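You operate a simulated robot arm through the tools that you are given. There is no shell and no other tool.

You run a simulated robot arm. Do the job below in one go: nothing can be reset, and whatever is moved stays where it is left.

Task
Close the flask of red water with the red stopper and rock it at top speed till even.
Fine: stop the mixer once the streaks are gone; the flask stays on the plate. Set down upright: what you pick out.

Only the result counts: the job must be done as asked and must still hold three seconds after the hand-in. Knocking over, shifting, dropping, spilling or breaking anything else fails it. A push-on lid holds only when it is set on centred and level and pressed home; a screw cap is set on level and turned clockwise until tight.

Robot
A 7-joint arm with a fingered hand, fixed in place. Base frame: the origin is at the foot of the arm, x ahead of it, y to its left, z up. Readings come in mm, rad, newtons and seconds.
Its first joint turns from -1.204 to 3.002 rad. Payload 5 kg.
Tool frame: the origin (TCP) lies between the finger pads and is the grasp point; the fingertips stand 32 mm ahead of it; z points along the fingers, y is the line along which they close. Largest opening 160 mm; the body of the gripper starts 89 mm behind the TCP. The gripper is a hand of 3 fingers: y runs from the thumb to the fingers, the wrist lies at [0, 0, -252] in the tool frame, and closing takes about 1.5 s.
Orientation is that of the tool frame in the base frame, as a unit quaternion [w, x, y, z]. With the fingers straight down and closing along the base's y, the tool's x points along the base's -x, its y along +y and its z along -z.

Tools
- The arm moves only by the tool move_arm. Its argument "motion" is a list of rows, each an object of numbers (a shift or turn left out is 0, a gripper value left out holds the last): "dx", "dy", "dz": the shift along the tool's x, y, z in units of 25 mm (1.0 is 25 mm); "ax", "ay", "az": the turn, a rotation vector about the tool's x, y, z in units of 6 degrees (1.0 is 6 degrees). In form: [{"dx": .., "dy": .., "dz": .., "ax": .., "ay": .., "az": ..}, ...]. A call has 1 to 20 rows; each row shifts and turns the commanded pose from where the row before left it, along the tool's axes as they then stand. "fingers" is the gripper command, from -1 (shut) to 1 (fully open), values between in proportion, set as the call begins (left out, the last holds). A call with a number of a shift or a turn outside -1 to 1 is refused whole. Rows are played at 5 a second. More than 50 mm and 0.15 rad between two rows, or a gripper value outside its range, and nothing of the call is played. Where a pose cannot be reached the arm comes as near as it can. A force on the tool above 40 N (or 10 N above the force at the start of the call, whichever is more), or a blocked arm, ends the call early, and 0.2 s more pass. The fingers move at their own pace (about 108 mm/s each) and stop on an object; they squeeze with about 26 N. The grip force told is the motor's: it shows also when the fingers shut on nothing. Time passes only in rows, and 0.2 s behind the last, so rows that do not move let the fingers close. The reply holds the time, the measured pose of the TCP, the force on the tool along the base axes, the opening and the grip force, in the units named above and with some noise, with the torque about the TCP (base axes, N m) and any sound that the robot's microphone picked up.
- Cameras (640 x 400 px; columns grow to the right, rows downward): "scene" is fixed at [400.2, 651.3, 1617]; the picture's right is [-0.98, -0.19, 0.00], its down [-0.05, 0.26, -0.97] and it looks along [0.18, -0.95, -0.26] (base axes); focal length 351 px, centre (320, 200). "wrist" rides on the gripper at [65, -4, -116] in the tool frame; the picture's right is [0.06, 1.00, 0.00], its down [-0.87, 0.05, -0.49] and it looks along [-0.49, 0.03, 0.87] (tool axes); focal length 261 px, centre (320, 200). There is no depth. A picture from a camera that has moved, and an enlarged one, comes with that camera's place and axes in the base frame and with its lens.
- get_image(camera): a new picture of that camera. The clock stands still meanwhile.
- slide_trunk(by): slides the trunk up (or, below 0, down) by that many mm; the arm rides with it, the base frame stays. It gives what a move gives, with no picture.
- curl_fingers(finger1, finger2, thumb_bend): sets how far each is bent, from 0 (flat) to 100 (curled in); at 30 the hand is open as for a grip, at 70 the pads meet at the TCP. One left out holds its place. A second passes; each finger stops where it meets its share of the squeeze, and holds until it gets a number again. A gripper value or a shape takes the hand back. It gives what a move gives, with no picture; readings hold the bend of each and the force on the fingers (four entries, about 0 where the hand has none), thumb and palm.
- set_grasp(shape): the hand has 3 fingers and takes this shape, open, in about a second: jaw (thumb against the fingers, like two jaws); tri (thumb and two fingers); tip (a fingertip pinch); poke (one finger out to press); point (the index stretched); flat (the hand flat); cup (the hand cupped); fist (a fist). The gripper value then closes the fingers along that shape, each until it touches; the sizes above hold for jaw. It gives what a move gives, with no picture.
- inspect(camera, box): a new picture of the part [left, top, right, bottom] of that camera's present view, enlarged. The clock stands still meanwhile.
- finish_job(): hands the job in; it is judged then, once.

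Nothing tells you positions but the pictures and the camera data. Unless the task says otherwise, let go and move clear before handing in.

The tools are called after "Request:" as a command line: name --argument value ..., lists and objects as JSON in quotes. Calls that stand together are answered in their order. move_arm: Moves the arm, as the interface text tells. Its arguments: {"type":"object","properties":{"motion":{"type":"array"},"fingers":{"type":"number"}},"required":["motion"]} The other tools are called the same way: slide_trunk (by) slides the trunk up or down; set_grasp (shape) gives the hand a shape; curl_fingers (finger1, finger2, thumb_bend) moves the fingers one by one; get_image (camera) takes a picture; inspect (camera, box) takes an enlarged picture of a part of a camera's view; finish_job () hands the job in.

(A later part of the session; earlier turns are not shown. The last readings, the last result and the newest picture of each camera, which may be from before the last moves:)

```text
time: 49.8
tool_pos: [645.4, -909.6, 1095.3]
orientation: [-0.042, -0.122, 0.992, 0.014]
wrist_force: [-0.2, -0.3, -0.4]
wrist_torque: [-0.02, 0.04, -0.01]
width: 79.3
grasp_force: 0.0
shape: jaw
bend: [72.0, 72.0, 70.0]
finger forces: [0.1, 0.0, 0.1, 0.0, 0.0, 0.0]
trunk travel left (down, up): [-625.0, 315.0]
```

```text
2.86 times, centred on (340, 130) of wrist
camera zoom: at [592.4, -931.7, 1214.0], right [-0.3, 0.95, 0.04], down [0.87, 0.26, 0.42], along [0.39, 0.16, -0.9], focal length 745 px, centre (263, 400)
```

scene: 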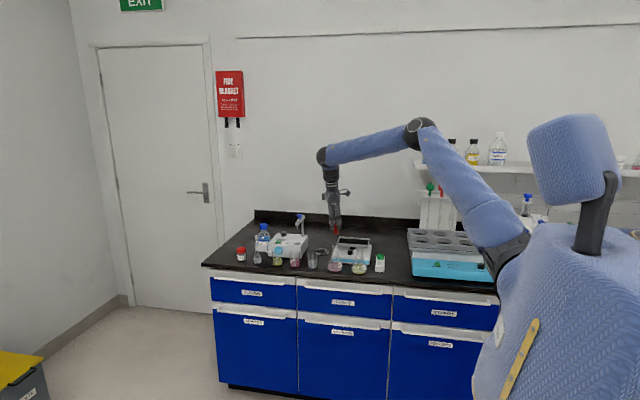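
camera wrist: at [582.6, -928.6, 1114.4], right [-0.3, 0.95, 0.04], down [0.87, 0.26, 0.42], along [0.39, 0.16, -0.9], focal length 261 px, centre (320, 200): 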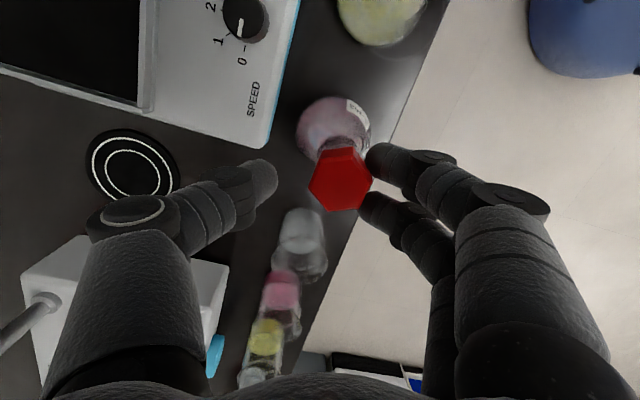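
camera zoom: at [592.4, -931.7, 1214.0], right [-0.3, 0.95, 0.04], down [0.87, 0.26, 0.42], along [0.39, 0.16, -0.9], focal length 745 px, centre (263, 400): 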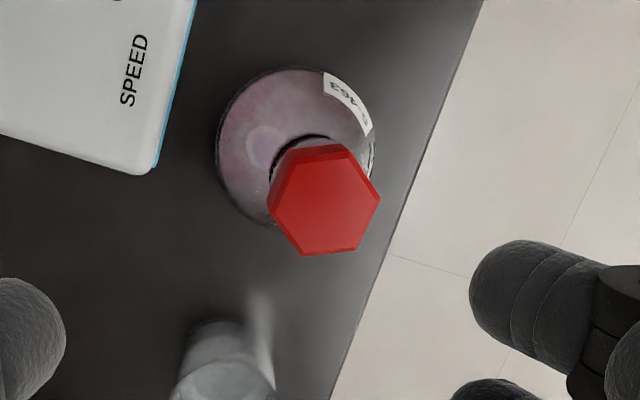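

The stopper is in, centred and level, with its head at the rim. To be sure it's pressed home, I'll level the tool, close the fingers and press straight down on the head.

Request:
move_arm --motion '[{"ay": -0.75}, {"ax": 0.35}, {"dx": 0.67, "dy": 0.83}, {}, {}, {}, {}, {"dz": 0.8}, {"dz": 0.7}, {}]' --fingers -1

Request:
inspect --camera "scene" --box '[320, 220, 350, 250]'

Request:
get_image --camera "wrist"

```text
time: 52.0
tool_pos: [621.5, -895.4, 1057.1]
orientation: [0.001, -0.121, 0.993, -0.001]
wrist_force: [-0.2, 0.7, 0.4]
wrist_torque: [0.07, 0.02, 0.04]
width: 0.0
grasp_force: 26.0
shape: jaw
bend: [65.0, 65.0, 67.0]
finger forces: [0.0, 0.1, 0.0, 0.0, 0.0, 0.0]
trunk travel left (down, up): [-625.0, 315.0]
```

```text
13.33 times, centred on (335, 235) of scene
camera zoom: at [400.2, 651.3, 1617.0], right [-0.98, -0.19, 0.0], down [-0.05, 0.26, -0.97], along [0.18, -0.95, -0.26], focal length 4675 px, centre (120, -267)
```

zoom: 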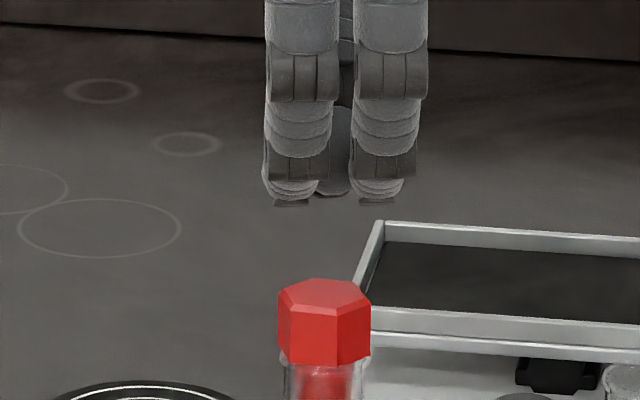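

```text
taken
camera wrist: at [559.6, -913.7, 1171.2], right [-0.3, 0.95, 0.0], down [0.83, 0.26, 0.49], along [0.47, 0.15, -0.87], focal length 261 px, centre (320, 200)
```

wrist: 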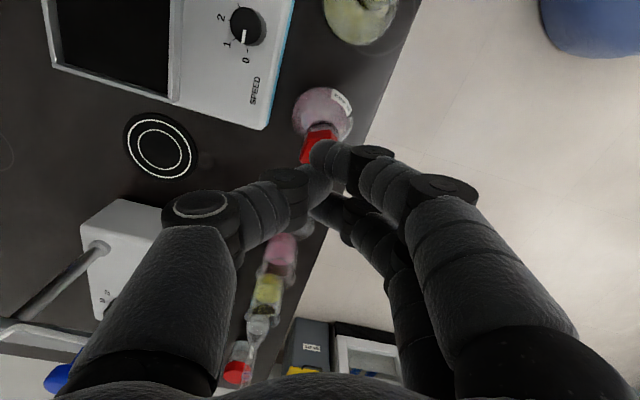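

The closed fingertips sit almost over the head, needing about 4 mm along +x. I'll correct that and lower to press.

Request:
move_arm --motion '[{"dx": -0.154, "dy": -0.01}, {"dz": 0.6}, {"dz": 0.4}, {}]'

Request:
inspect --camera "scene" --box '[320, 225, 350, 255]'

Request:
inspect --camera "wrist" --box '[270, 80, 410, 220]'

```text
time: 53.0
tool_pos: [626.4, -893.7, 1031.7]
orientation: [0.0, -0.122, 0.993, 0.001]
wrist_force: [0.3, 0.0, 0.8]
wrist_torque: [-0.01, 0.0, -0.01]
width: 0.0
grasp_force: 25.8
shape: jaw
bend: [65.0, 65.0, 67.0]
finger forces: [0.0, 0.0, 0.0, 0.0, 0.1, 0.0]
trunk travel left (down, up): [-625.0, 315.0]
```

```text
13.33 times, centred on (335, 240) of scene
camera zoom: at [400.2, 651.3, 1617.0], right [-0.98, -0.19, 0.0], down [-0.05, 0.26, -0.97], along [0.18, -0.95, -0.26], focal length 4675 px, centre (120, -333)
```

zoom: 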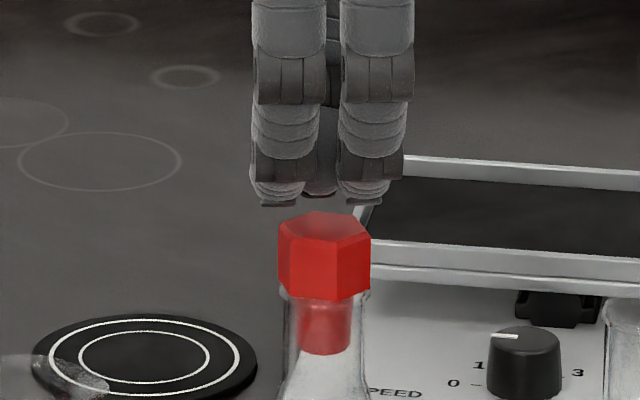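

```text
2.86 times, centred on (340, 150) of wrist
camera zoom: at [563.8, -913.0, 1145.9], right [-0.3, 0.95, 0.0], down [0.83, 0.26, 0.49], along [0.47, 0.15, -0.87], focal length 745 px, centre (263, 343)
```

zoom: 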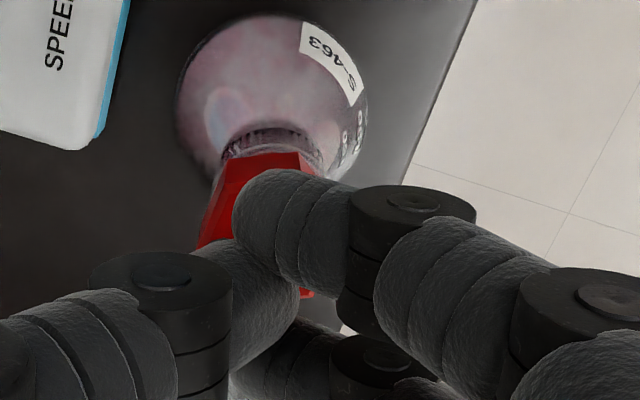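

Request:
move_arm --motion '[{"dz": 0.2}, {"dz": 0.15}, {"dz": 0.1}, {}]'

Request:
move_arm --motion '[{"dz": 0.08}, {"dz": 0.08}, {}]'

Request:
inspect --camera "scene" --box '[320, 225, 350, 255]'

```text
time: 54.0
tool_pos: [626.6, -891.8, 1023.6]
orientation: [0.0, -0.122, 0.993, -0.001]
wrist_force: [0.0, -3.0, 16.2]
wrist_torque: [-0.17, -0.01, -0.02]
width: 0.0
grasp_force: 26.4
shape: jaw
bend: [65.0, 65.0, 68.0]
finger forces: [0.1, 0.1, 0.1, 0.1, 0.1, 0.0]
trunk travel left (down, up): [-625.0, 315.0]
```

```text
time: 54.8
tool_pos: [627.6, -892.5, 1022.6]
orientation: [0.003, -0.122, 0.992, -0.003]
wrist_force: [-4.1, -0.7, 22.7]
wrist_torque: [-0.12, 0.27, 0.0]
width: 0.1
grasp_force: 26.3
shape: jaw
bend: [66.0, 66.0, 69.0]
finger forces: [0.1, 0.0, 0.1, 0.0, 38.3, 0.1]
trunk travel left (down, up): [-625.0, 315.0]
stopped in row 3: the force on the tool passed its limit at 41 N (the readings are from after the stop); the commanded pose is now the measured one
```

```text
13.33 times, centred on (335, 240) of scene
camera zoom: at [400.2, 651.3, 1617.0], right [-0.98, -0.19, 0.0], down [-0.05, 0.26, -0.97], along [0.18, -0.95, -0.26], focal length 4675 px, centre (120, -333)
```

zoom: 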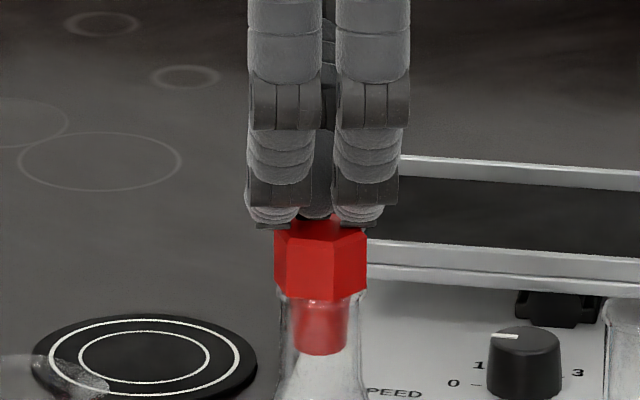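

The stopper took a 41 N press without moving any deeper, so it's home. I'll back off straight up and check the flask, then test whether the arm reaches over the tray with the tool vertical.

Request:
move_arm --motion '[{"dz": -0.4}, {"dz": -0.8}, {"dz": -1}, {"dz": -1}]'

Request:
inspect --camera "scene" --box '[320, 235, 370, 280]'

Request:
inspect --camera "scene" --box '[323, 235, 347, 255]'

```text
time: 55.8
tool_pos: [627.4, -892.5, 1098.7]
orientation: [0.002, -0.122, 0.992, -0.002]
wrist_force: [0.7, -0.1, 0.5]
wrist_torque: [-0.04, 0.0, -0.02]
width: 0.2
grasp_force: 26.0
shape: jaw
bend: [66.0, 66.0, 68.0]
finger forces: [0.0, 0.1, 0.0, 0.0, 0.0, 0.0]
trunk travel left (down, up): [-625.0, 315.0]
```

```text
8.89 times, centred on (345, 258) of scene
camera zoom: at [400.2, 651.3, 1617.0], right [-0.98, -0.19, 0.0], down [-0.05, 0.26, -0.97], along [0.18, -0.95, -0.26], focal length 3117 px, centre (98, -311)
```

zoom: 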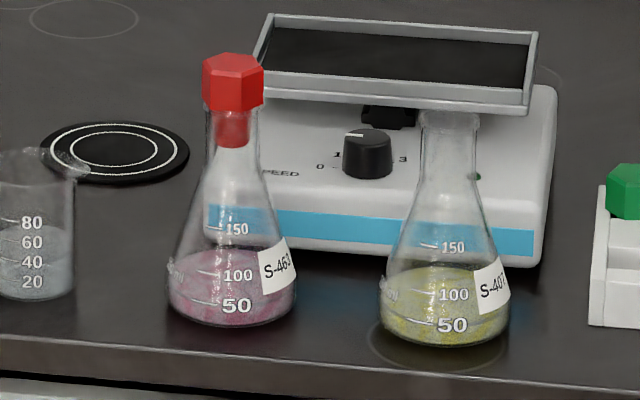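

```text
16.00 times, centred on (335, 245) of scene
camera zoom: at [400.2, 651.3, 1617.0], right [-0.98, -0.19, 0.0], down [-0.05, 0.26, -0.97], along [0.18, -0.95, -0.26], focal length 5610 px, centre (80, -520)
```

zoom: 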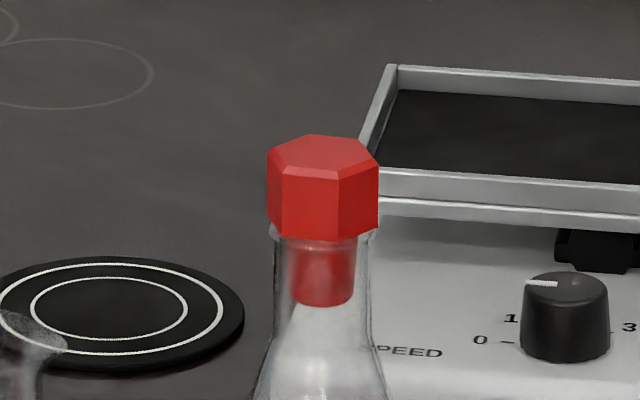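

The flask is closed, with the stopper level and fully in. Now I'll go over the tray to test reach and measure the tray.

Request:
move_arm --motion '[{"dx": 0.694, "dy": -0.9}, {"dx": 0.694, "dy": -0.9}, {"dx": 0.694, "dy": -0.9}, {"dx": 0.694, "dy": -0.9}, {"dx": 0.694, "dy": -0.9}, {"dx": 0.694, "dy": -0.9}, {"dx": 0.694, "dy": -0.9}, {}]'

Request:
get_image --camera "wrist"

Request:
get_image --camera "scene"

```text
time: 57.6
tool_pos: [547.7, -1074.8, 1102.2]
orientation: [0.002, -0.123, 0.992, -0.001]
wrist_force: [-0.2, 0.2, 0.6]
wrist_torque: [-0.02, 0.01, 0.02]
width: 0.1
grasp_force: 25.6
shape: jaw
bend: [66.0, 66.0, 68.0]
finger forces: [0.0, 0.0, 0.0, 0.0, 0.0, 0.1]
trunk travel left (down, up): [-625.0, 315.0]
```

```text
taken
camera wrist: at [485.0, -1093.7, 1216.7], right [-0.3, 0.95, 0.0], down [0.83, 0.26, 0.49], along [0.47, 0.15, -0.87], focal length 261 px, centre (320, 200)
```

wrist: 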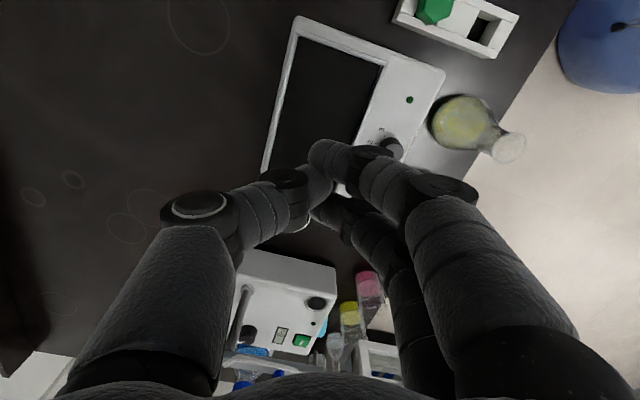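

```text
taken
```

scene: 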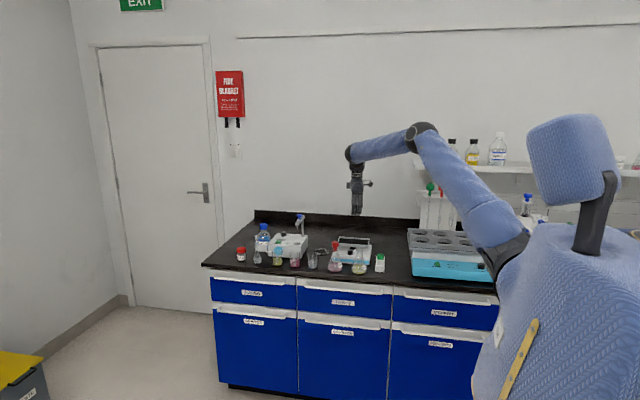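

The arm reaches the tray centre with the tool vertical. I'll zoom in to measure the tray.

Request:
inspect --camera "wrist" --box '[250, 5, 450, 185]'

Request:
inspect --camera "scene" --box '[325, 228, 385, 268]'

```text
2.22 times, centred on (350, 95) of wrist
camera zoom: at [485.0, -1093.7, 1216.7], right [-0.3, 0.95, 0.0], down [0.83, 0.26, 0.49], along [0.47, 0.15, -0.87], focal length 579 px, centre (253, 433)
```

zoom: 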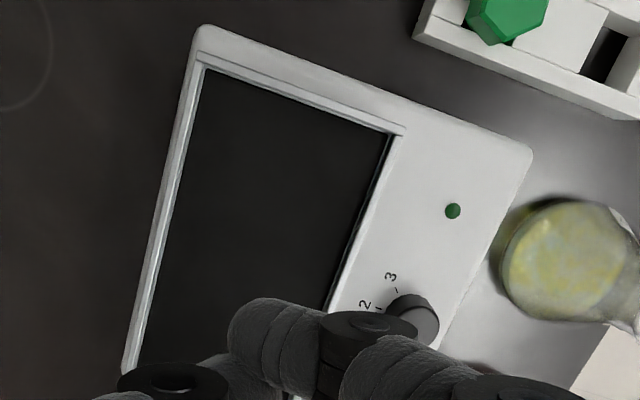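

```text
10.00 times, centred on (355, 248) of scene
camera zoom: at [400.2, 651.3, 1617.0], right [-0.98, -0.19, 0.0], down [-0.05, 0.26, -0.97], along [0.18, -0.95, -0.26], focal length 3506 px, centre (-30, -280)
```

zoom: 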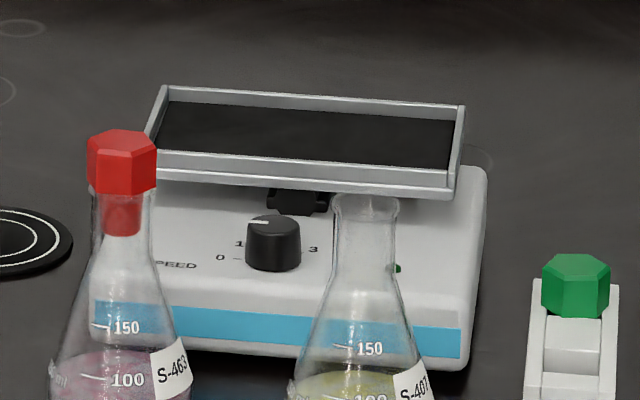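

The tray's inner floor runs from x ≈ 477 to 628 and y ≈ -1117 to -1029, so its centre is about (552, -1073). I'll go back over the flask with the fingers partly open to grip the neck below the stopper.

Request:
move_arm --motion '[{"dx": -0.688, "dy": 0.895}, {"dx": -0.688, "dy": 0.895}, {"dx": -0.688, "dy": 0.895}, {"dx": -0.688, "dy": 0.895}, {"dx": -0.688, "dy": 0.895}, {"dx": -0.688, "dy": 0.895}, {"dx": -0.688, "dy": 0.895}, {}, {}]' --fingers -0.2

Request:
inspect --camera "scene" --box '[315, 220, 355, 260]'

Request:
inspect --camera "wrist" --box '[250, 80, 390, 200]'

```text
time: 59.6
tool_pos: [627.6, -893.2, 1100.9]
orientation: [0.0, -0.121, 0.993, -0.001]
wrist_force: [-0.2, -0.2, -1.4]
wrist_torque: [-0.01, -0.03, 0.02]
width: 63.7
grasp_force: 0.0
shape: jaw
bend: [73.0, 73.0, 70.0]
finger forces: [0.0, 0.1, 0.1, 0.1, 0.0, 0.0]
trunk travel left (down, up): [-625.0, 315.0]
```

```text
10.00 times, centred on (335, 240) of scene
camera zoom: at [400.2, 651.3, 1617.0], right [-0.98, -0.19, 0.0], down [-0.05, 0.26, -0.97], along [0.18, -0.95, -0.26], focal length 3506 px, centre (170, -200)
```

zoom: 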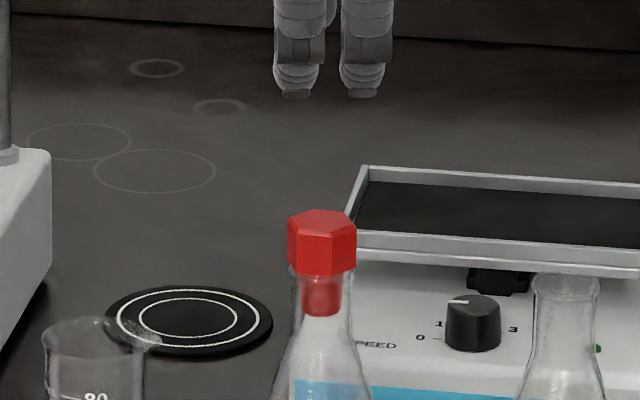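

```text
3.33 times, centred on (320, 140) of wrist
camera zoom: at [564.2, -912.6, 1215.0], right [-0.3, 0.95, 0.0], down [0.83, 0.26, 0.49], along [0.47, 0.15, -0.87], focal length 869 px, centre (320, 400)
```

zoom: 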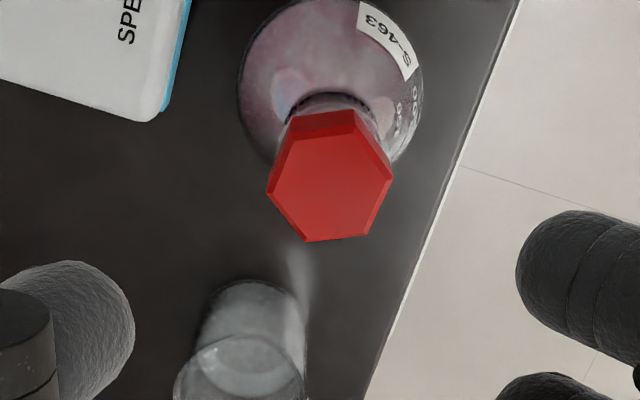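

Request:
move_arm --motion '[{"dy": 0.1}, {"dz": 1}, {"dz": 1}, {"dz": 1}, {}]'

Request:
inspect --camera "scene" --box '[320, 228, 350, 258]'

Request:
inspect --camera "wrist" --box '[230, 90, 410, 230]'

```text
time: 60.8
tool_pos: [626.7, -890.1, 1025.8]
orientation: [0.0, -0.122, 0.993, -0.001]
wrist_force: [0.2, -0.5, -0.2]
wrist_torque: [-0.01, 0.01, 0.02]
width: 63.8
grasp_force: 0.2
shape: jaw
bend: [73.0, 73.0, 70.0]
finger forces: [0.0, 0.0, 0.0, 0.1, 0.1, 0.0]
trunk travel left (down, up): [-625.0, 315.0]
```

```text
13.33 times, centred on (335, 243) of scene
camera zoom: at [400.2, 651.3, 1617.0], right [-0.98, -0.19, 0.0], down [-0.05, 0.26, -0.97], along [0.18, -0.95, -0.26], focal length 4675 px, centre (120, -373)
```

zoom: 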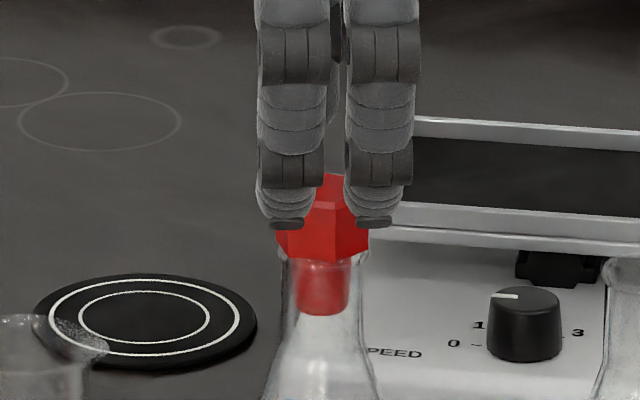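

```text
2.86 times, centred on (320, 160) of wrist
camera zoom: at [563.8, -910.6, 1140.3], right [-0.3, 0.95, 0.0], down [0.83, 0.26, 0.49], along [0.47, 0.15, -0.87], focal length 745 px, centre (320, 314)
```

zoom: 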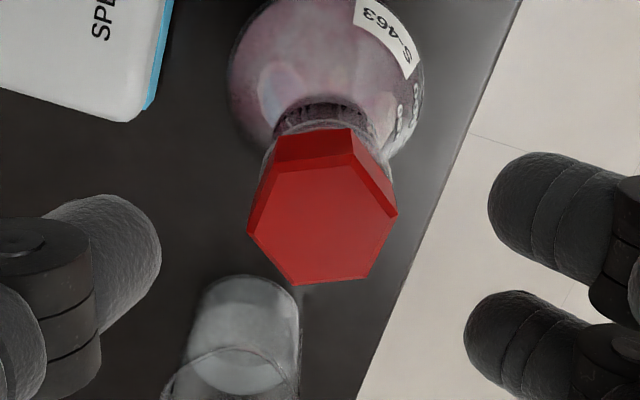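

The neck is centred between the thumb and fingers. I'll lower so the pads sit on the neck below the rim.

Request:
move_arm --motion '[{"dz": 0.6}, {"dz": 0.6}, {"dz": 0.6}, {}]'

Request:
inspect --camera "scene" --box '[320, 230, 350, 260]'

Request:
inspect --camera "wrist" --box '[230, 90, 410, 230]'

```text
time: 61.8
tool_pos: [626.9, -889.6, 979.6]
orientation: [0.001, -0.122, 0.993, -0.001]
wrist_force: [-0.7, 0.0, -0.5]
wrist_torque: [0.0, -0.02, -0.02]
width: 63.6
grasp_force: 0.1
shape: jaw
bend: [73.0, 73.0, 70.0]
finger forces: [0.0, 0.0, 0.1, 0.0, 0.0, 0.0]
trunk travel left (down, up): [-625.0, 315.0]
```

```text
13.33 times, centred on (335, 245) of scene
camera zoom: at [400.2, 651.3, 1617.0], right [-0.98, -0.19, 0.0], down [-0.05, 0.26, -0.97], along [0.18, -0.95, -0.26], focal length 4675 px, centre (120, -400)
```

zoom: 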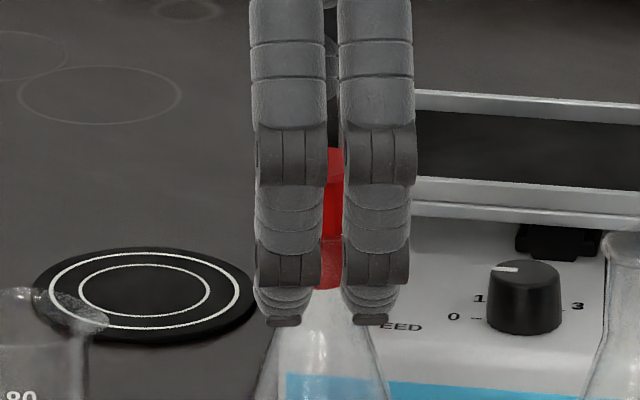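

```text
2.86 times, centred on (320, 160) of wrist
camera zoom: at [564.2, -910.0, 1094.0], right [-0.3, 0.95, 0.0], down [0.83, 0.26, 0.49], along [0.47, 0.15, -0.87], focal length 745 px, centre (320, 314)
```

zoom: 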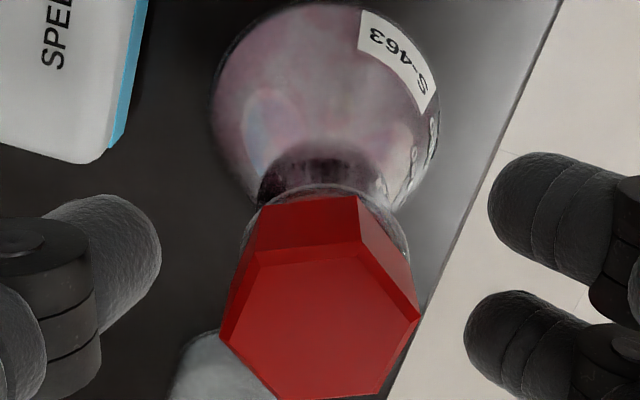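

Request:
move_arm --motion '[{}, {}, {}, {}, {}, {}, {}, {}]' --fingers -1

Request:
inspect --camera "scene" --box '[320, 230, 370, 280]'

Request:
inspect --camera "wrist" --box '[230, 90, 410, 230]'

```text
time: 63.6
tool_pos: [627.2, -891.1, 979.5]
orientation: [0.001, -0.122, 0.993, -0.002]
wrist_force: [-0.4, 0.1, 0.4]
wrist_torque: [0.02, -0.03, -0.04]
width: 16.7
grasp_force: 26.0
shape: jaw
bend: [72.0, 71.0, 70.0]
finger forces: [12.6, 9.8, 0.1, 0.0, 23.0, 0.1]
trunk travel left (down, up): [-625.0, 315.0]
```

```text
8.00 times, centred on (345, 255) of scene
camera zoom: at [400.2, 651.3, 1617.0], right [-0.98, -0.19, 0.0], down [-0.05, 0.26, -0.97], along [0.18, -0.95, -0.26], focal length 2805 px, centre (120, -240)
```

zoom: 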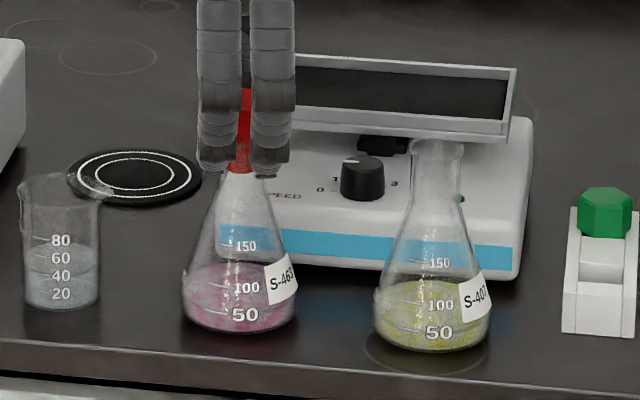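

```text
2.86 times, centred on (320, 160) of wrist
camera zoom: at [564.4, -910.6, 1093.4], right [-0.3, 0.95, 0.0], down [0.83, 0.26, 0.49], along [0.47, 0.15, -0.87], focal length 745 px, centre (320, 314)
```

zoom: 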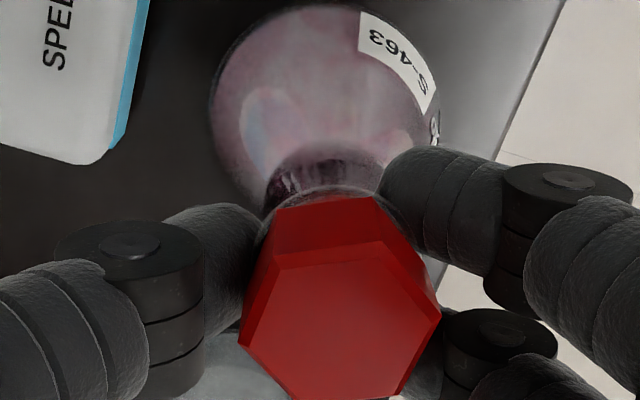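

The neck is held at 26 N with only about 2° of lean. I'll lift slowly and check the hold.

Request:
move_arm --motion '[{"dz": -0.15}, {"dz": -0.25}, {"dz": -0.4}, {}]'

Request:
inspect --camera "scene" --box '[320, 220, 370, 280]'

```text
time: 64.6
tool_pos: [627.6, -890.5, 998.6]
orientation: [0.001, -0.121, 0.993, -0.001]
wrist_force: [0.7, 0.0, -1.3]
wrist_torque: [0.01, 0.01, -0.04]
width: 16.6
grasp_force: 25.9
shape: jaw
bend: [72.0, 71.0, 70.0]
finger forces: [12.6, 10.0, 0.0, 0.0, 23.1, 0.0]
trunk travel left (down, up): [-625.0, 315.0]
```

```text
6.67 times, centred on (345, 250) of scene
camera zoom: at [400.2, 651.3, 1617.0], right [-0.98, -0.19, 0.0], down [-0.05, 0.26, -0.97], along [0.18, -0.95, -0.26], focal length 2338 px, centre (153, -133)
```

zoom: 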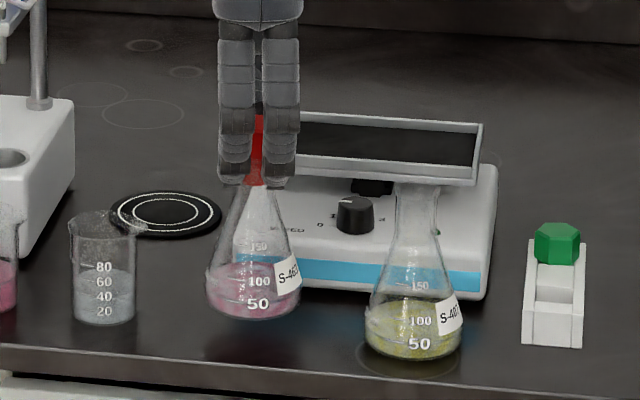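

The flask is off the bench and held securely. I'll lift to clear the tray rim, then move across to the tray centre.

Request:
move_arm --motion '[{"dz": -0.6}, {"dz": -0.8}, {"dz": -0.8}, {"dz": -0.8}, {"dz": -0.6}, {}]'

Request:
inspect --camera "scene" --box '[310, 205, 370, 265]'

Request:
get_image --camera "wrist"

```text
time: 66.0
tool_pos: [626.6, -891.0, 1088.4]
orientation: [0.001, -0.122, 0.993, 0.0]
wrist_force: [-0.3, -0.3, -2.2]
wrist_torque: [-0.01, 0.02, -0.01]
width: 16.8
grasp_force: 26.1
shape: jaw
bend: [72.0, 71.0, 70.0]
finger forces: [12.8, 10.2, 0.0, 0.1, 22.9, 0.1]
trunk travel left (down, up): [-625.0, 315.0]
```

```text
6.67 times, centred on (340, 235) of scene
camera zoom: at [400.2, 651.3, 1617.0], right [-0.98, -0.19, 0.0], down [-0.05, 0.26, -0.97], along [0.18, -0.95, -0.26], focal length 2338 px, centre (187, -33)
```

zoom: 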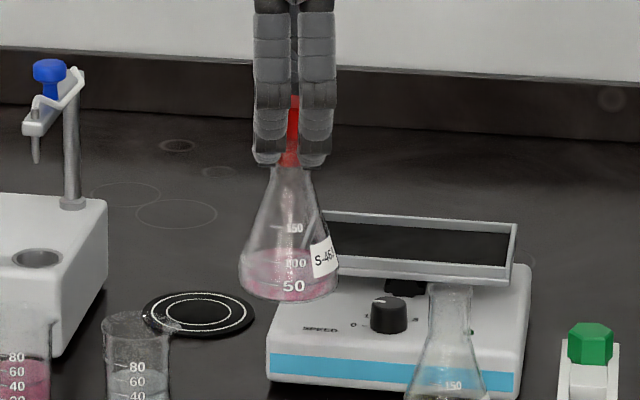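

```text
taken
camera wrist: at [563.8, -911.2, 1202.7], right [-0.3, 0.95, 0.0], down [0.83, 0.26, 0.49], along [0.47, 0.15, -0.87], focal length 261 px, centre (320, 200)
```

wrist: 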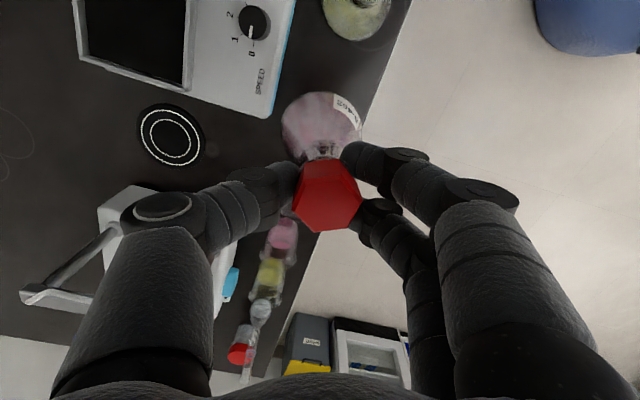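

Request:
move_arm --motion '[{"dx": 0.25, "dy": -0.35}, {"dx": 0.48, "dy": -0.65}, {"dx": 0.48, "dy": -0.65}, {"dx": 0.48, "dy": -0.65}, {"dx": 0.48, "dy": -0.65}, {"dx": 0.48, "dy": -0.65}, {"dx": 0.48, "dy": -0.65}, {"dx": 0.48, "dy": -0.65}, {"dx": 0.48, "dy": -0.65}, {"dx": 0.48, "dy": -0.71}, {}]'

Request:
inspect --camera "scene" --box '[320, 200, 390, 270]'

Request:
get_image --camera "wrist"

Request:
inspect --camera "wrist" --box '[230, 10, 430, 210]'

```text
time: 68.4
tool_pos: [550.9, -1070.8, 1088.8]
orientation: [0.0, -0.122, 0.993, -0.001]
wrist_force: [0.0, 0.1, -1.5]
wrist_torque: [0.0, -0.01, 0.02]
width: 16.5
grasp_force: 26.3
shape: jaw
bend: [72.0, 71.0, 70.0]
finger forces: [13.2, 10.9, 0.0, 0.0, 22.9, 0.0]
trunk travel left (down, up): [-625.0, 315.0]
```

```text
5.71 times, centred on (355, 235) of scene
camera zoom: at [400.2, 651.3, 1617.0], right [-0.98, -0.19, 0.0], down [-0.05, 0.26, -0.97], along [0.18, -0.95, -0.26], focal length 2004 px, centre (120, 0)
```

zoom: 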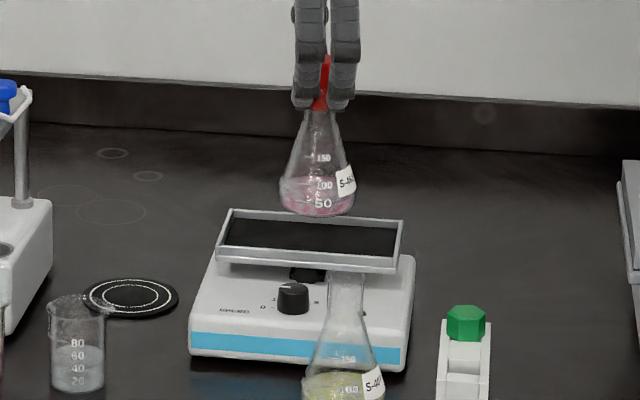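

```text
taken
camera wrist: at [489.6, -1089.6, 1202.2], right [-0.3, 0.95, 0.0], down [0.83, 0.26, 0.49], along [0.47, 0.15, -0.87], focal length 261 px, centre (320, 200)
```

wrist: 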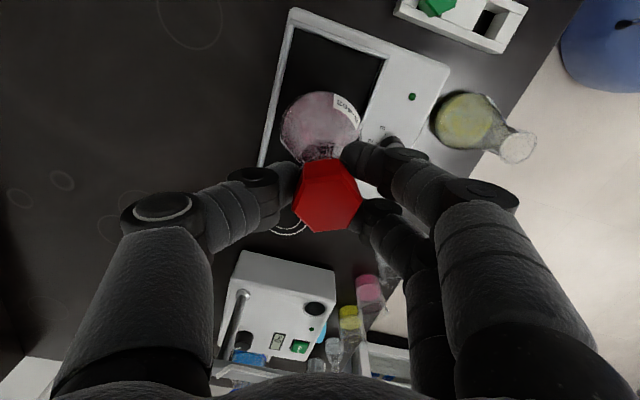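

```text
2.00 times, centred on (330, 110) of wrist
camera zoom: at [489.6, -1089.6, 1202.2], right [-0.3, 0.95, 0.0], down [0.83, 0.26, 0.49], along [0.47, 0.15, -0.87], focal length 521 px, centre (300, 380)
```

zoom: 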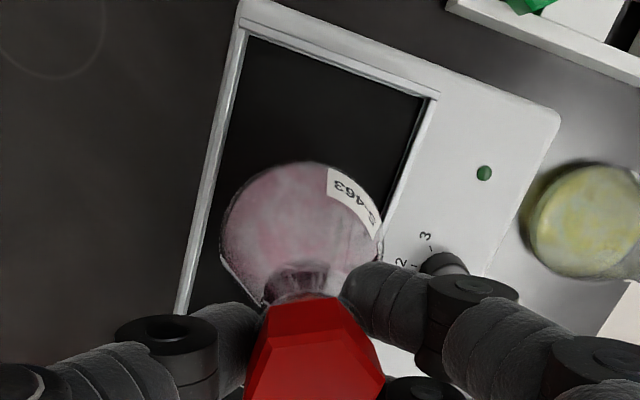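

The flask is over the tray and needs about 3.5 mm along -y to be centred. I'll correct that and lower most of the way.

Request:
move_arm --motion '[{"dx": -0.044, "dy": -0.155}, {"dz": 0.4}, {"dz": 0.4}, {"dz": 0.3}, {}]'

Request:
inspect --camera "scene" --box '[325, 215, 385, 265]'

Request:
inspect --camera "wrist" --box '[230, 10, 430, 210]'

```text
time: 69.6
tool_pos: [555.2, -1074.8, 1061.1]
orientation: [0.002, -0.122, 0.992, 0.0]
wrist_force: [-0.3, -0.1, -2.2]
wrist_torque: [-0.01, -0.01, -0.07]
width: 16.7
grasp_force: 26.7
shape: jaw
bend: [72.0, 71.0, 70.0]
finger forces: [13.3, 10.9, 0.0, 0.1, 23.1, 0.1]
trunk travel left (down, up): [-625.0, 315.0]
```

```text
8.00 times, centred on (355, 240) of scene
camera zoom: at [400.2, 651.3, 1617.0], right [-0.98, -0.19, 0.0], down [-0.05, 0.26, -0.97], along [0.18, -0.95, -0.26], focal length 2805 px, centre (40, -120)
```

zoom: 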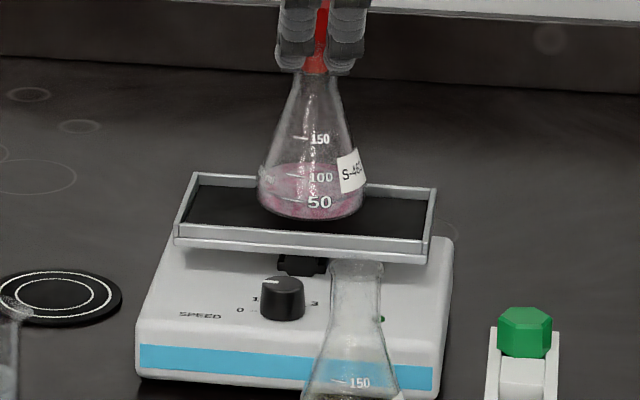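

```text
2.00 times, centred on (330, 110) of wrist
camera zoom: at [492.4, -1093.1, 1175.0], right [-0.3, 0.95, 0.0], down [0.83, 0.26, 0.49], along [0.47, 0.15, -0.87], focal length 521 px, centre (300, 380)
```

zoom: 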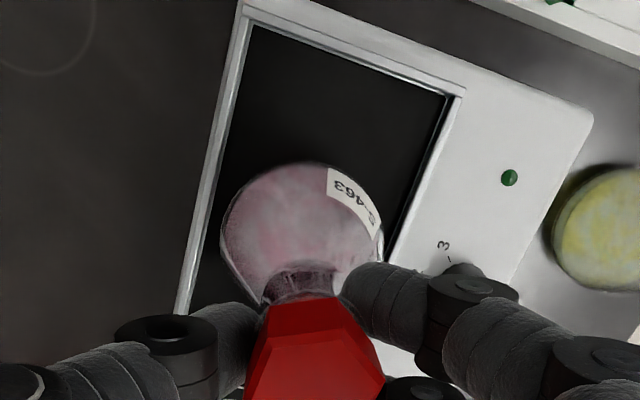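

Request:
move_arm --motion '[{"dy": -0.04, "dz": 0.16}, {"dz": 0.16}, {"dz": 0.08}, {}]'

Request:
inspect --camera "scene" --box '[325, 215, 385, 265]'

```text
time: 70.6
tool_pos: [555.1, -1074.3, 1051.9]
orientation: [0.001, -0.122, 0.993, 0.0]
wrist_force: [0.9, -0.4, 2.6]
wrist_torque: [-0.05, 0.02, -0.02]
width: 16.7
grasp_force: 25.9
shape: jaw
bend: [72.0, 71.0, 70.0]
finger forces: [13.3, 11.1, 0.1, 0.1, 24.2, 0.0]
trunk travel left (down, up): [-625.0, 315.0]
```

```text
8.00 times, centred on (355, 240) of scene
camera zoom: at [400.2, 651.3, 1617.0], right [-0.98, -0.19, 0.0], down [-0.05, 0.26, -0.97], along [0.18, -0.95, -0.26], focal length 2805 px, centre (40, -120)
```

zoom: 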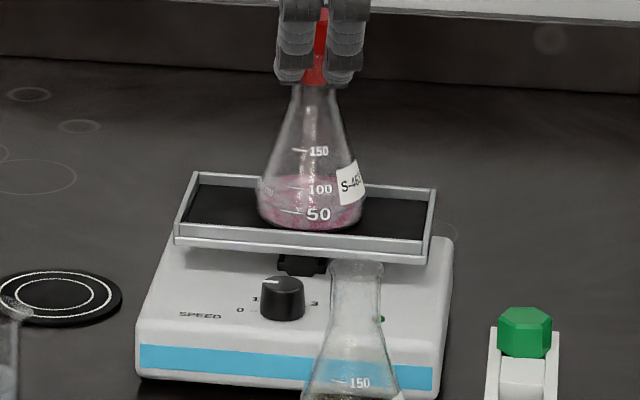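

Light contact is felt, so the base is on the tray. I'll lower one more millimetre and let go.

Request:
move_arm --motion '[{"dz": 0.04}, {}]'

Request:
move_arm --motion '[{}, {}, {}, {}, {}]' --fingers -0.5

Request:
inspect --camera "scene" --box '[325, 215, 385, 265]'

Request:
inspect --camera "wrist" --box '[230, 10, 430, 210]'

```text
time: 71.2
tool_pos: [555.9, -1074.2, 1050.6]
orientation: [0.002, -0.122, 0.992, -0.002]
wrist_force: [0.9, -2.5, 9.4]
wrist_torque: [-0.05, -0.01, 0.03]
width: 16.6
grasp_force: 26.1
shape: jaw
bend: [72.0, 71.0, 70.0]
finger forces: [13.8, 11.3, 0.0, 0.1, 26.8, 0.0]
trunk travel left (down, up): [-625.0, 315.0]
```

```text
time: 72.4
tool_pos: [555.3, -1074.7, 1050.9]
orientation: [0.001, -0.122, 0.993, -0.002]
wrist_force: [-0.8, 0.5, -0.7]
wrist_torque: [-0.01, 0.0, -0.02]
width: 39.6
grasp_force: 0.0
shape: jaw
bend: [73.0, 73.0, 70.0]
finger forces: [0.0, 0.0, 0.0, 0.1, 0.0, 0.0]
trunk travel left (down, up): [-625.0, 315.0]
```

```text
8.00 times, centred on (355, 240) of scene
camera zoom: at [400.2, 651.3, 1617.0], right [-0.98, -0.19, 0.0], down [-0.05, 0.26, -0.97], along [0.18, -0.95, -0.26], focal length 2805 px, centre (40, -120)
```

zoom: 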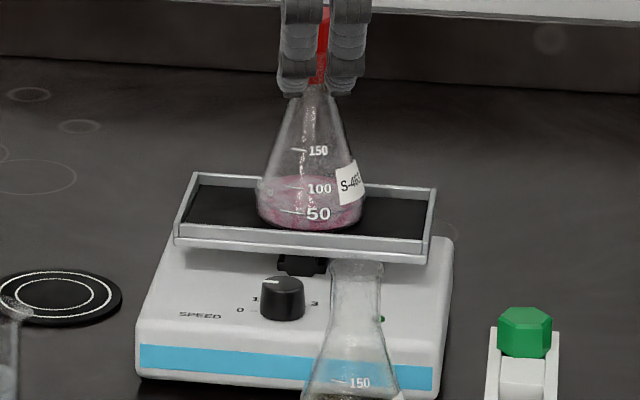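

```text
2.00 times, centred on (330, 110) of wrist
camera zoom: at [493.1, -1093.9, 1164.4], right [-0.3, 0.95, 0.0], down [0.83, 0.26, 0.49], along [0.47, 0.15, -0.87], focal length 521 px, centre (300, 380)
```

zoom: 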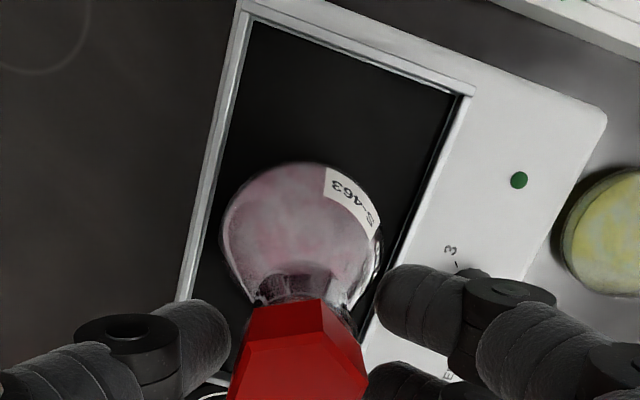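

The flask stands in the tray. I'll open wider and rise straight up.

Request:
move_arm --motion '[{}, {}, {}, {"dz": -0.4}, {"dz": -0.8}, {"dz": -1}, {"dz": -1}]' --fingers -0.1

Request:
inspect --camera "scene" --box '[325, 215, 385, 265]'

Request:
get_image --camera "wrist"

```text
time: 74.0
tool_pos: [554.9, -1073.4, 1131.0]
orientation: [0.001, -0.122, 0.993, -0.001]
wrist_force: [-0.1, 0.8, 0.0]
wrist_torque: [-0.02, 0.01, -0.01]
width: 71.5
grasp_force: 0.0
shape: jaw
bend: [73.0, 73.0, 70.0]
finger forces: [0.0, 0.1, 0.0, 0.0, 0.0, 0.0]
trunk travel left (down, up): [-625.0, 315.0]
```

```text
8.00 times, centred on (355, 240) of scene
camera zoom: at [400.2, 651.3, 1617.0], right [-0.98, -0.19, 0.0], down [-0.05, 0.26, -0.97], along [0.18, -0.95, -0.26], focal length 2805 px, centre (40, -120)
```

zoom: 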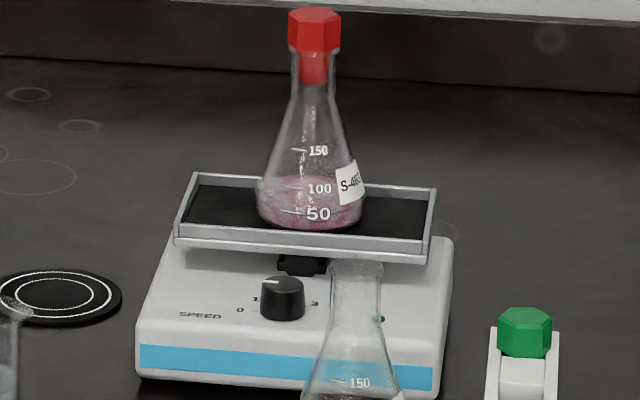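

```text
taken
camera wrist: at [492.9, -1092.3, 1245.0], right [-0.3, 0.95, 0.0], down [0.83, 0.26, 0.49], along [0.47, 0.15, -0.87], focal length 261 px, centre (320, 200)
```

wrist: 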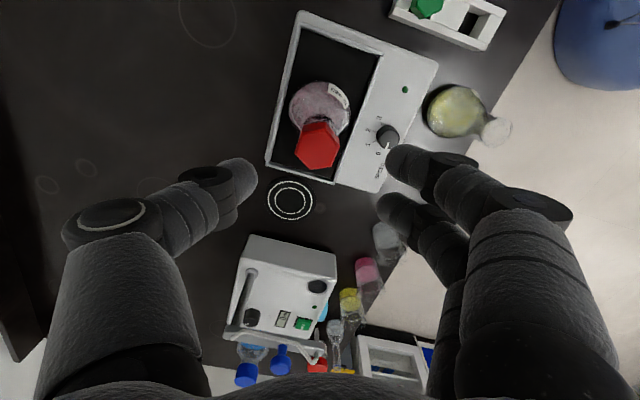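

The flask stands upright and stoppered in the tray. Next is the speed knob at about (556, -978). I'll move above it and yaw so the camera is on the robot side and the hand spans along x, clear of the flask and tray.

Request:
move_arm --motion '[{"dx": -0.2475, "dy": 0.918}, {"dx": -0.2475, "dy": 0.918}, {"dx": -0.2475, "dy": 0.918}, {"dx": -0.2475, "dy": 0.918}, {"az": 1}, {"az": 1}, {"az": 1}, {"az": 1}, {"az": 1}, {"az": 1}, {"az": 1}, {"az": 1}, {"az": 1}, {"az": 1}, {"az": 0.33}, {}]'

Request:
get_image --camera "wrist"

Request:
inspect --camera "scene" --box '[315, 205, 395, 265]'

```text
time: 77.4
tool_pos: [556.7, -980.0, 1129.8]
orientation: [0.001, 0.407, 0.913, 0.0]
wrist_force: [0.6, 0.5, 0.1]
wrist_torque: [0.0, -0.03, 0.0]
width: 71.6
grasp_force: 0.0
shape: jaw
bend: [73.0, 73.0, 70.0]
finger forces: [0.0, 0.0, 0.0, 0.0, 0.1, 0.0]
trunk travel left (down, up): [-625.0, 315.0]
```

```text
taken
camera wrist: at [510.0, -934.1, 1244.3], right [0.7, 0.71, 0.0], down [0.62, -0.61, 0.49], along [0.35, -0.35, -0.87], focal length 261 px, centre (320, 200)
```

wrist: 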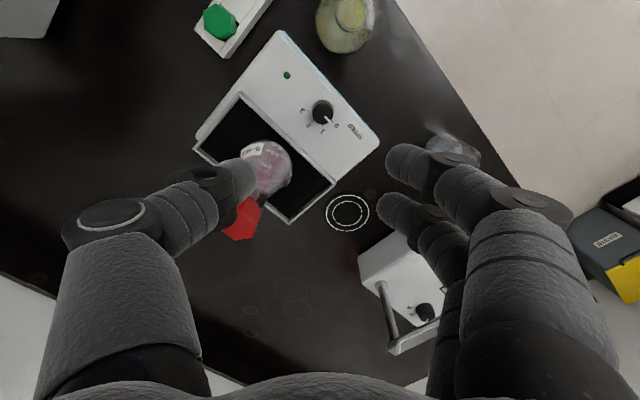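

```text
6.67 times, centred on (355, 235) of scene
camera zoom: at [400.2, 651.3, 1617.0], right [-0.98, -0.19, 0.0], down [-0.05, 0.26, -0.97], along [0.18, -0.95, -0.26], focal length 2338 px, centre (87, -33)
```

zoom: 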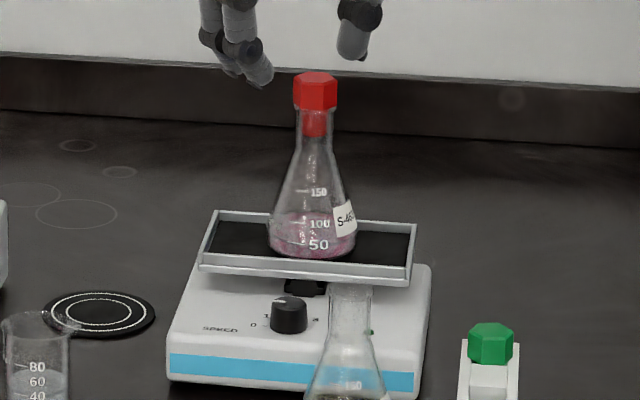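

Request:
inspect --camera "wrist" --box '[270, 60, 390, 180]'

```text
3.33 times, centred on (330, 120) of wrist
camera zoom: at [510.0, -934.1, 1244.3], right [0.7, 0.71, 0.0], down [0.62, -0.61, 0.49], along [0.35, -0.35, -0.87], focal length 869 px, centre (287, 467)
```

zoom: 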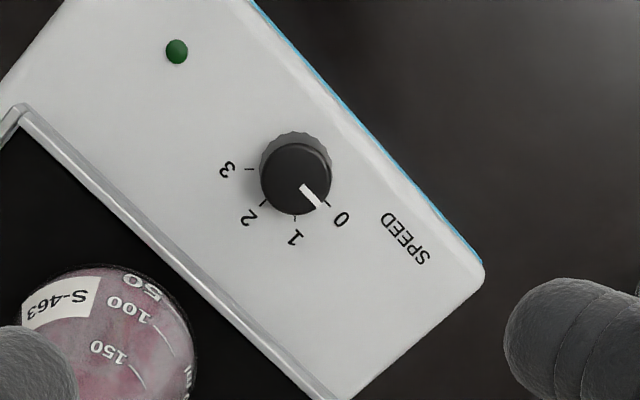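

I now have a clear view of the knob. It points at 0, and 3 lies about 135° clockwise. I'll centre over it, narrow the fingers and come down for a closer check.

Request:
move_arm --motion '[{"dx": 0.04, "dy": 0.1}, {"dz": 1}, {"dz": 1}, {"dz": 1}, {"dz": 1}, {"dz": 1}, {}]' --fingers -0.4

Request:
get_image --camera "wrist"

Request:
inspect --camera "wrist" --box '[250, 80, 390, 220]'

Request:
inspect --camera "scene" --box '[325, 215, 385, 275]'

```text
time: 79.0
tool_pos: [559.6, -978.5, 1006.6]
orientation: [0.003, 0.407, 0.914, 0.0]
wrist_force: [-0.2, -0.4, 0.1]
wrist_torque: [0.0, -0.01, 0.01]
width: 48.4
grasp_force: 0.1
shape: jaw
bend: [73.0, 73.0, 70.0]
finger forces: [0.0, 0.0, 0.1, 0.1, 0.0, 0.0]
trunk travel left (down, up): [-625.0, 315.0]
```

```text
taken
camera wrist: at [511.8, -932.4, 1121.1], right [0.7, 0.71, 0.0], down [0.62, -0.61, 0.49], along [0.35, -0.35, -0.87], focal length 261 px, centre (320, 200)
```

wrist: 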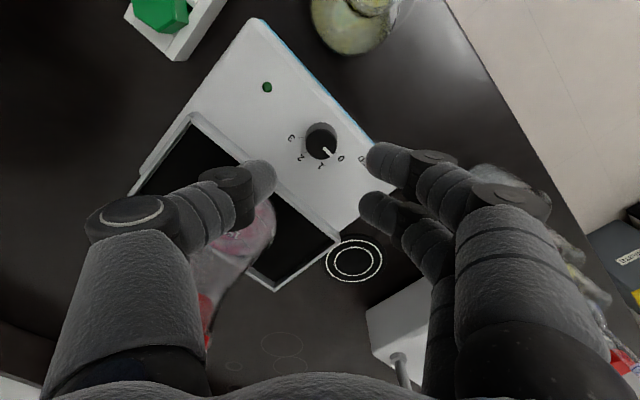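

```text
2.86 times, centred on (320, 150) of wrist
camera zoom: at [511.8, -932.4, 1121.1], right [0.7, 0.71, 0.0], down [0.62, -0.61, 0.49], along [0.35, -0.35, -0.87], focal length 745 px, centre (320, 343)
```

zoom: 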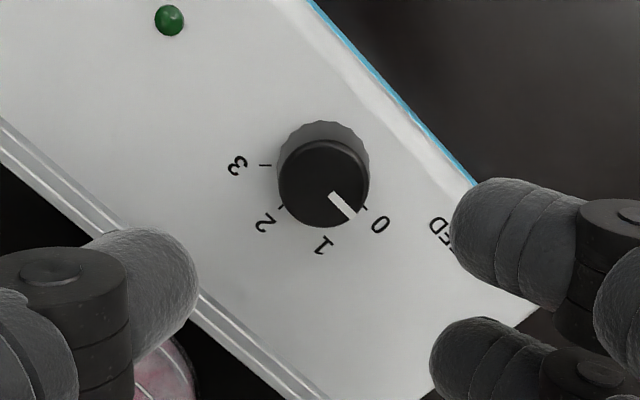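

```text
6.67 times, centred on (355, 245) of scene
camera zoom: at [400.2, 651.3, 1617.0], right [-0.98, -0.19, 0.0], down [-0.05, 0.26, -0.97], along [0.18, -0.95, -0.26], focal length 2338 px, centre (87, -100)
```

zoom: 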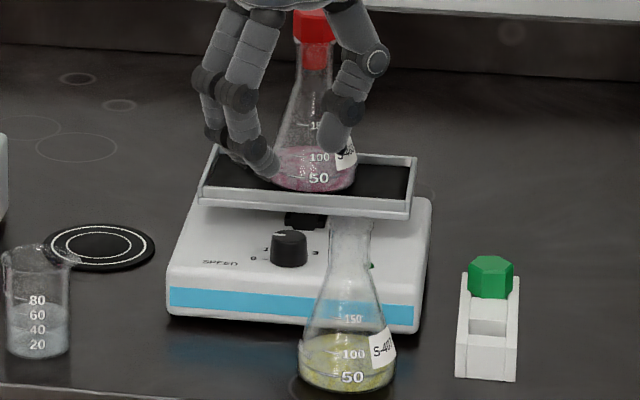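

Aligned within about 1 mm. I'll go down to straddle the knob.

Request:
move_arm --motion '[{"dz": 0.8}, {"dz": 0.8}, {"dz": 0.6}, {}]'

Request:
inspect --camera "wrist" --box '[230, 80, 410, 230]'

Request:
inspect --camera "scene" --box '[325, 215, 385, 275]'

```text
time: 80.0
tool_pos: [558.5, -976.6, 952.8]
orientation: [0.001, 0.407, 0.913, 0.0]
wrist_force: [-0.6, 0.5, -0.2]
wrist_torque: [0.0, -0.01, 0.0]
width: 48.5
grasp_force: 0.0
shape: jaw
bend: [73.0, 73.0, 70.0]
finger forces: [0.0, 0.1, 0.0, 0.0, 0.0, 0.0]
trunk travel left (down, up): [-625.0, 315.0]
```

```text
2.67 times, centred on (320, 155) of wrist
camera zoom: at [511.8, -930.6, 1066.0], right [0.7, 0.71, 0.0], down [0.62, -0.61, 0.49], along [0.35, -0.35, -0.87], focal length 695 px, centre (320, 320)
```

zoom: 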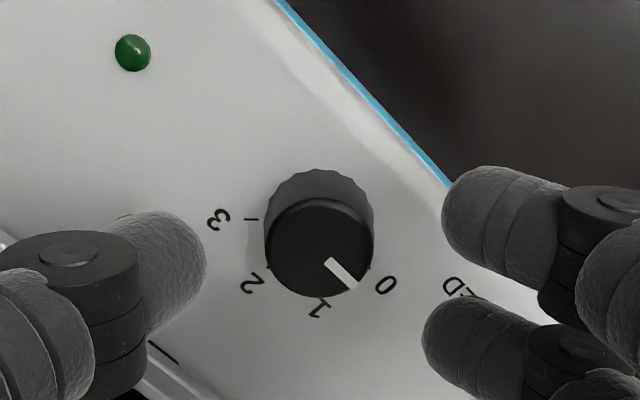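

```text
6.67 times, centred on (355, 245) of scene
camera zoom: at [400.2, 651.3, 1617.0], right [-0.98, -0.19, 0.0], down [-0.05, 0.26, -0.97], along [0.18, -0.95, -0.26], focal length 2338 px, centre (87, -100)
```

zoom: 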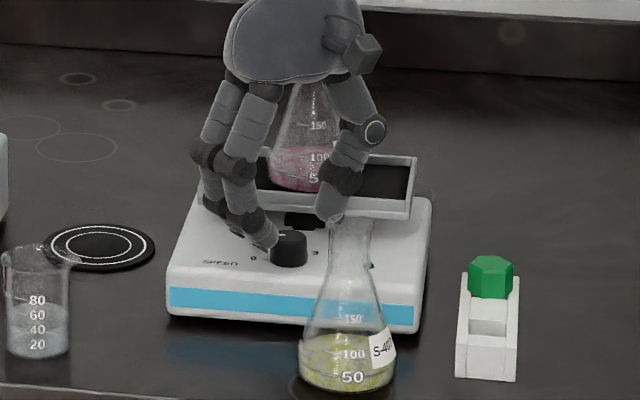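

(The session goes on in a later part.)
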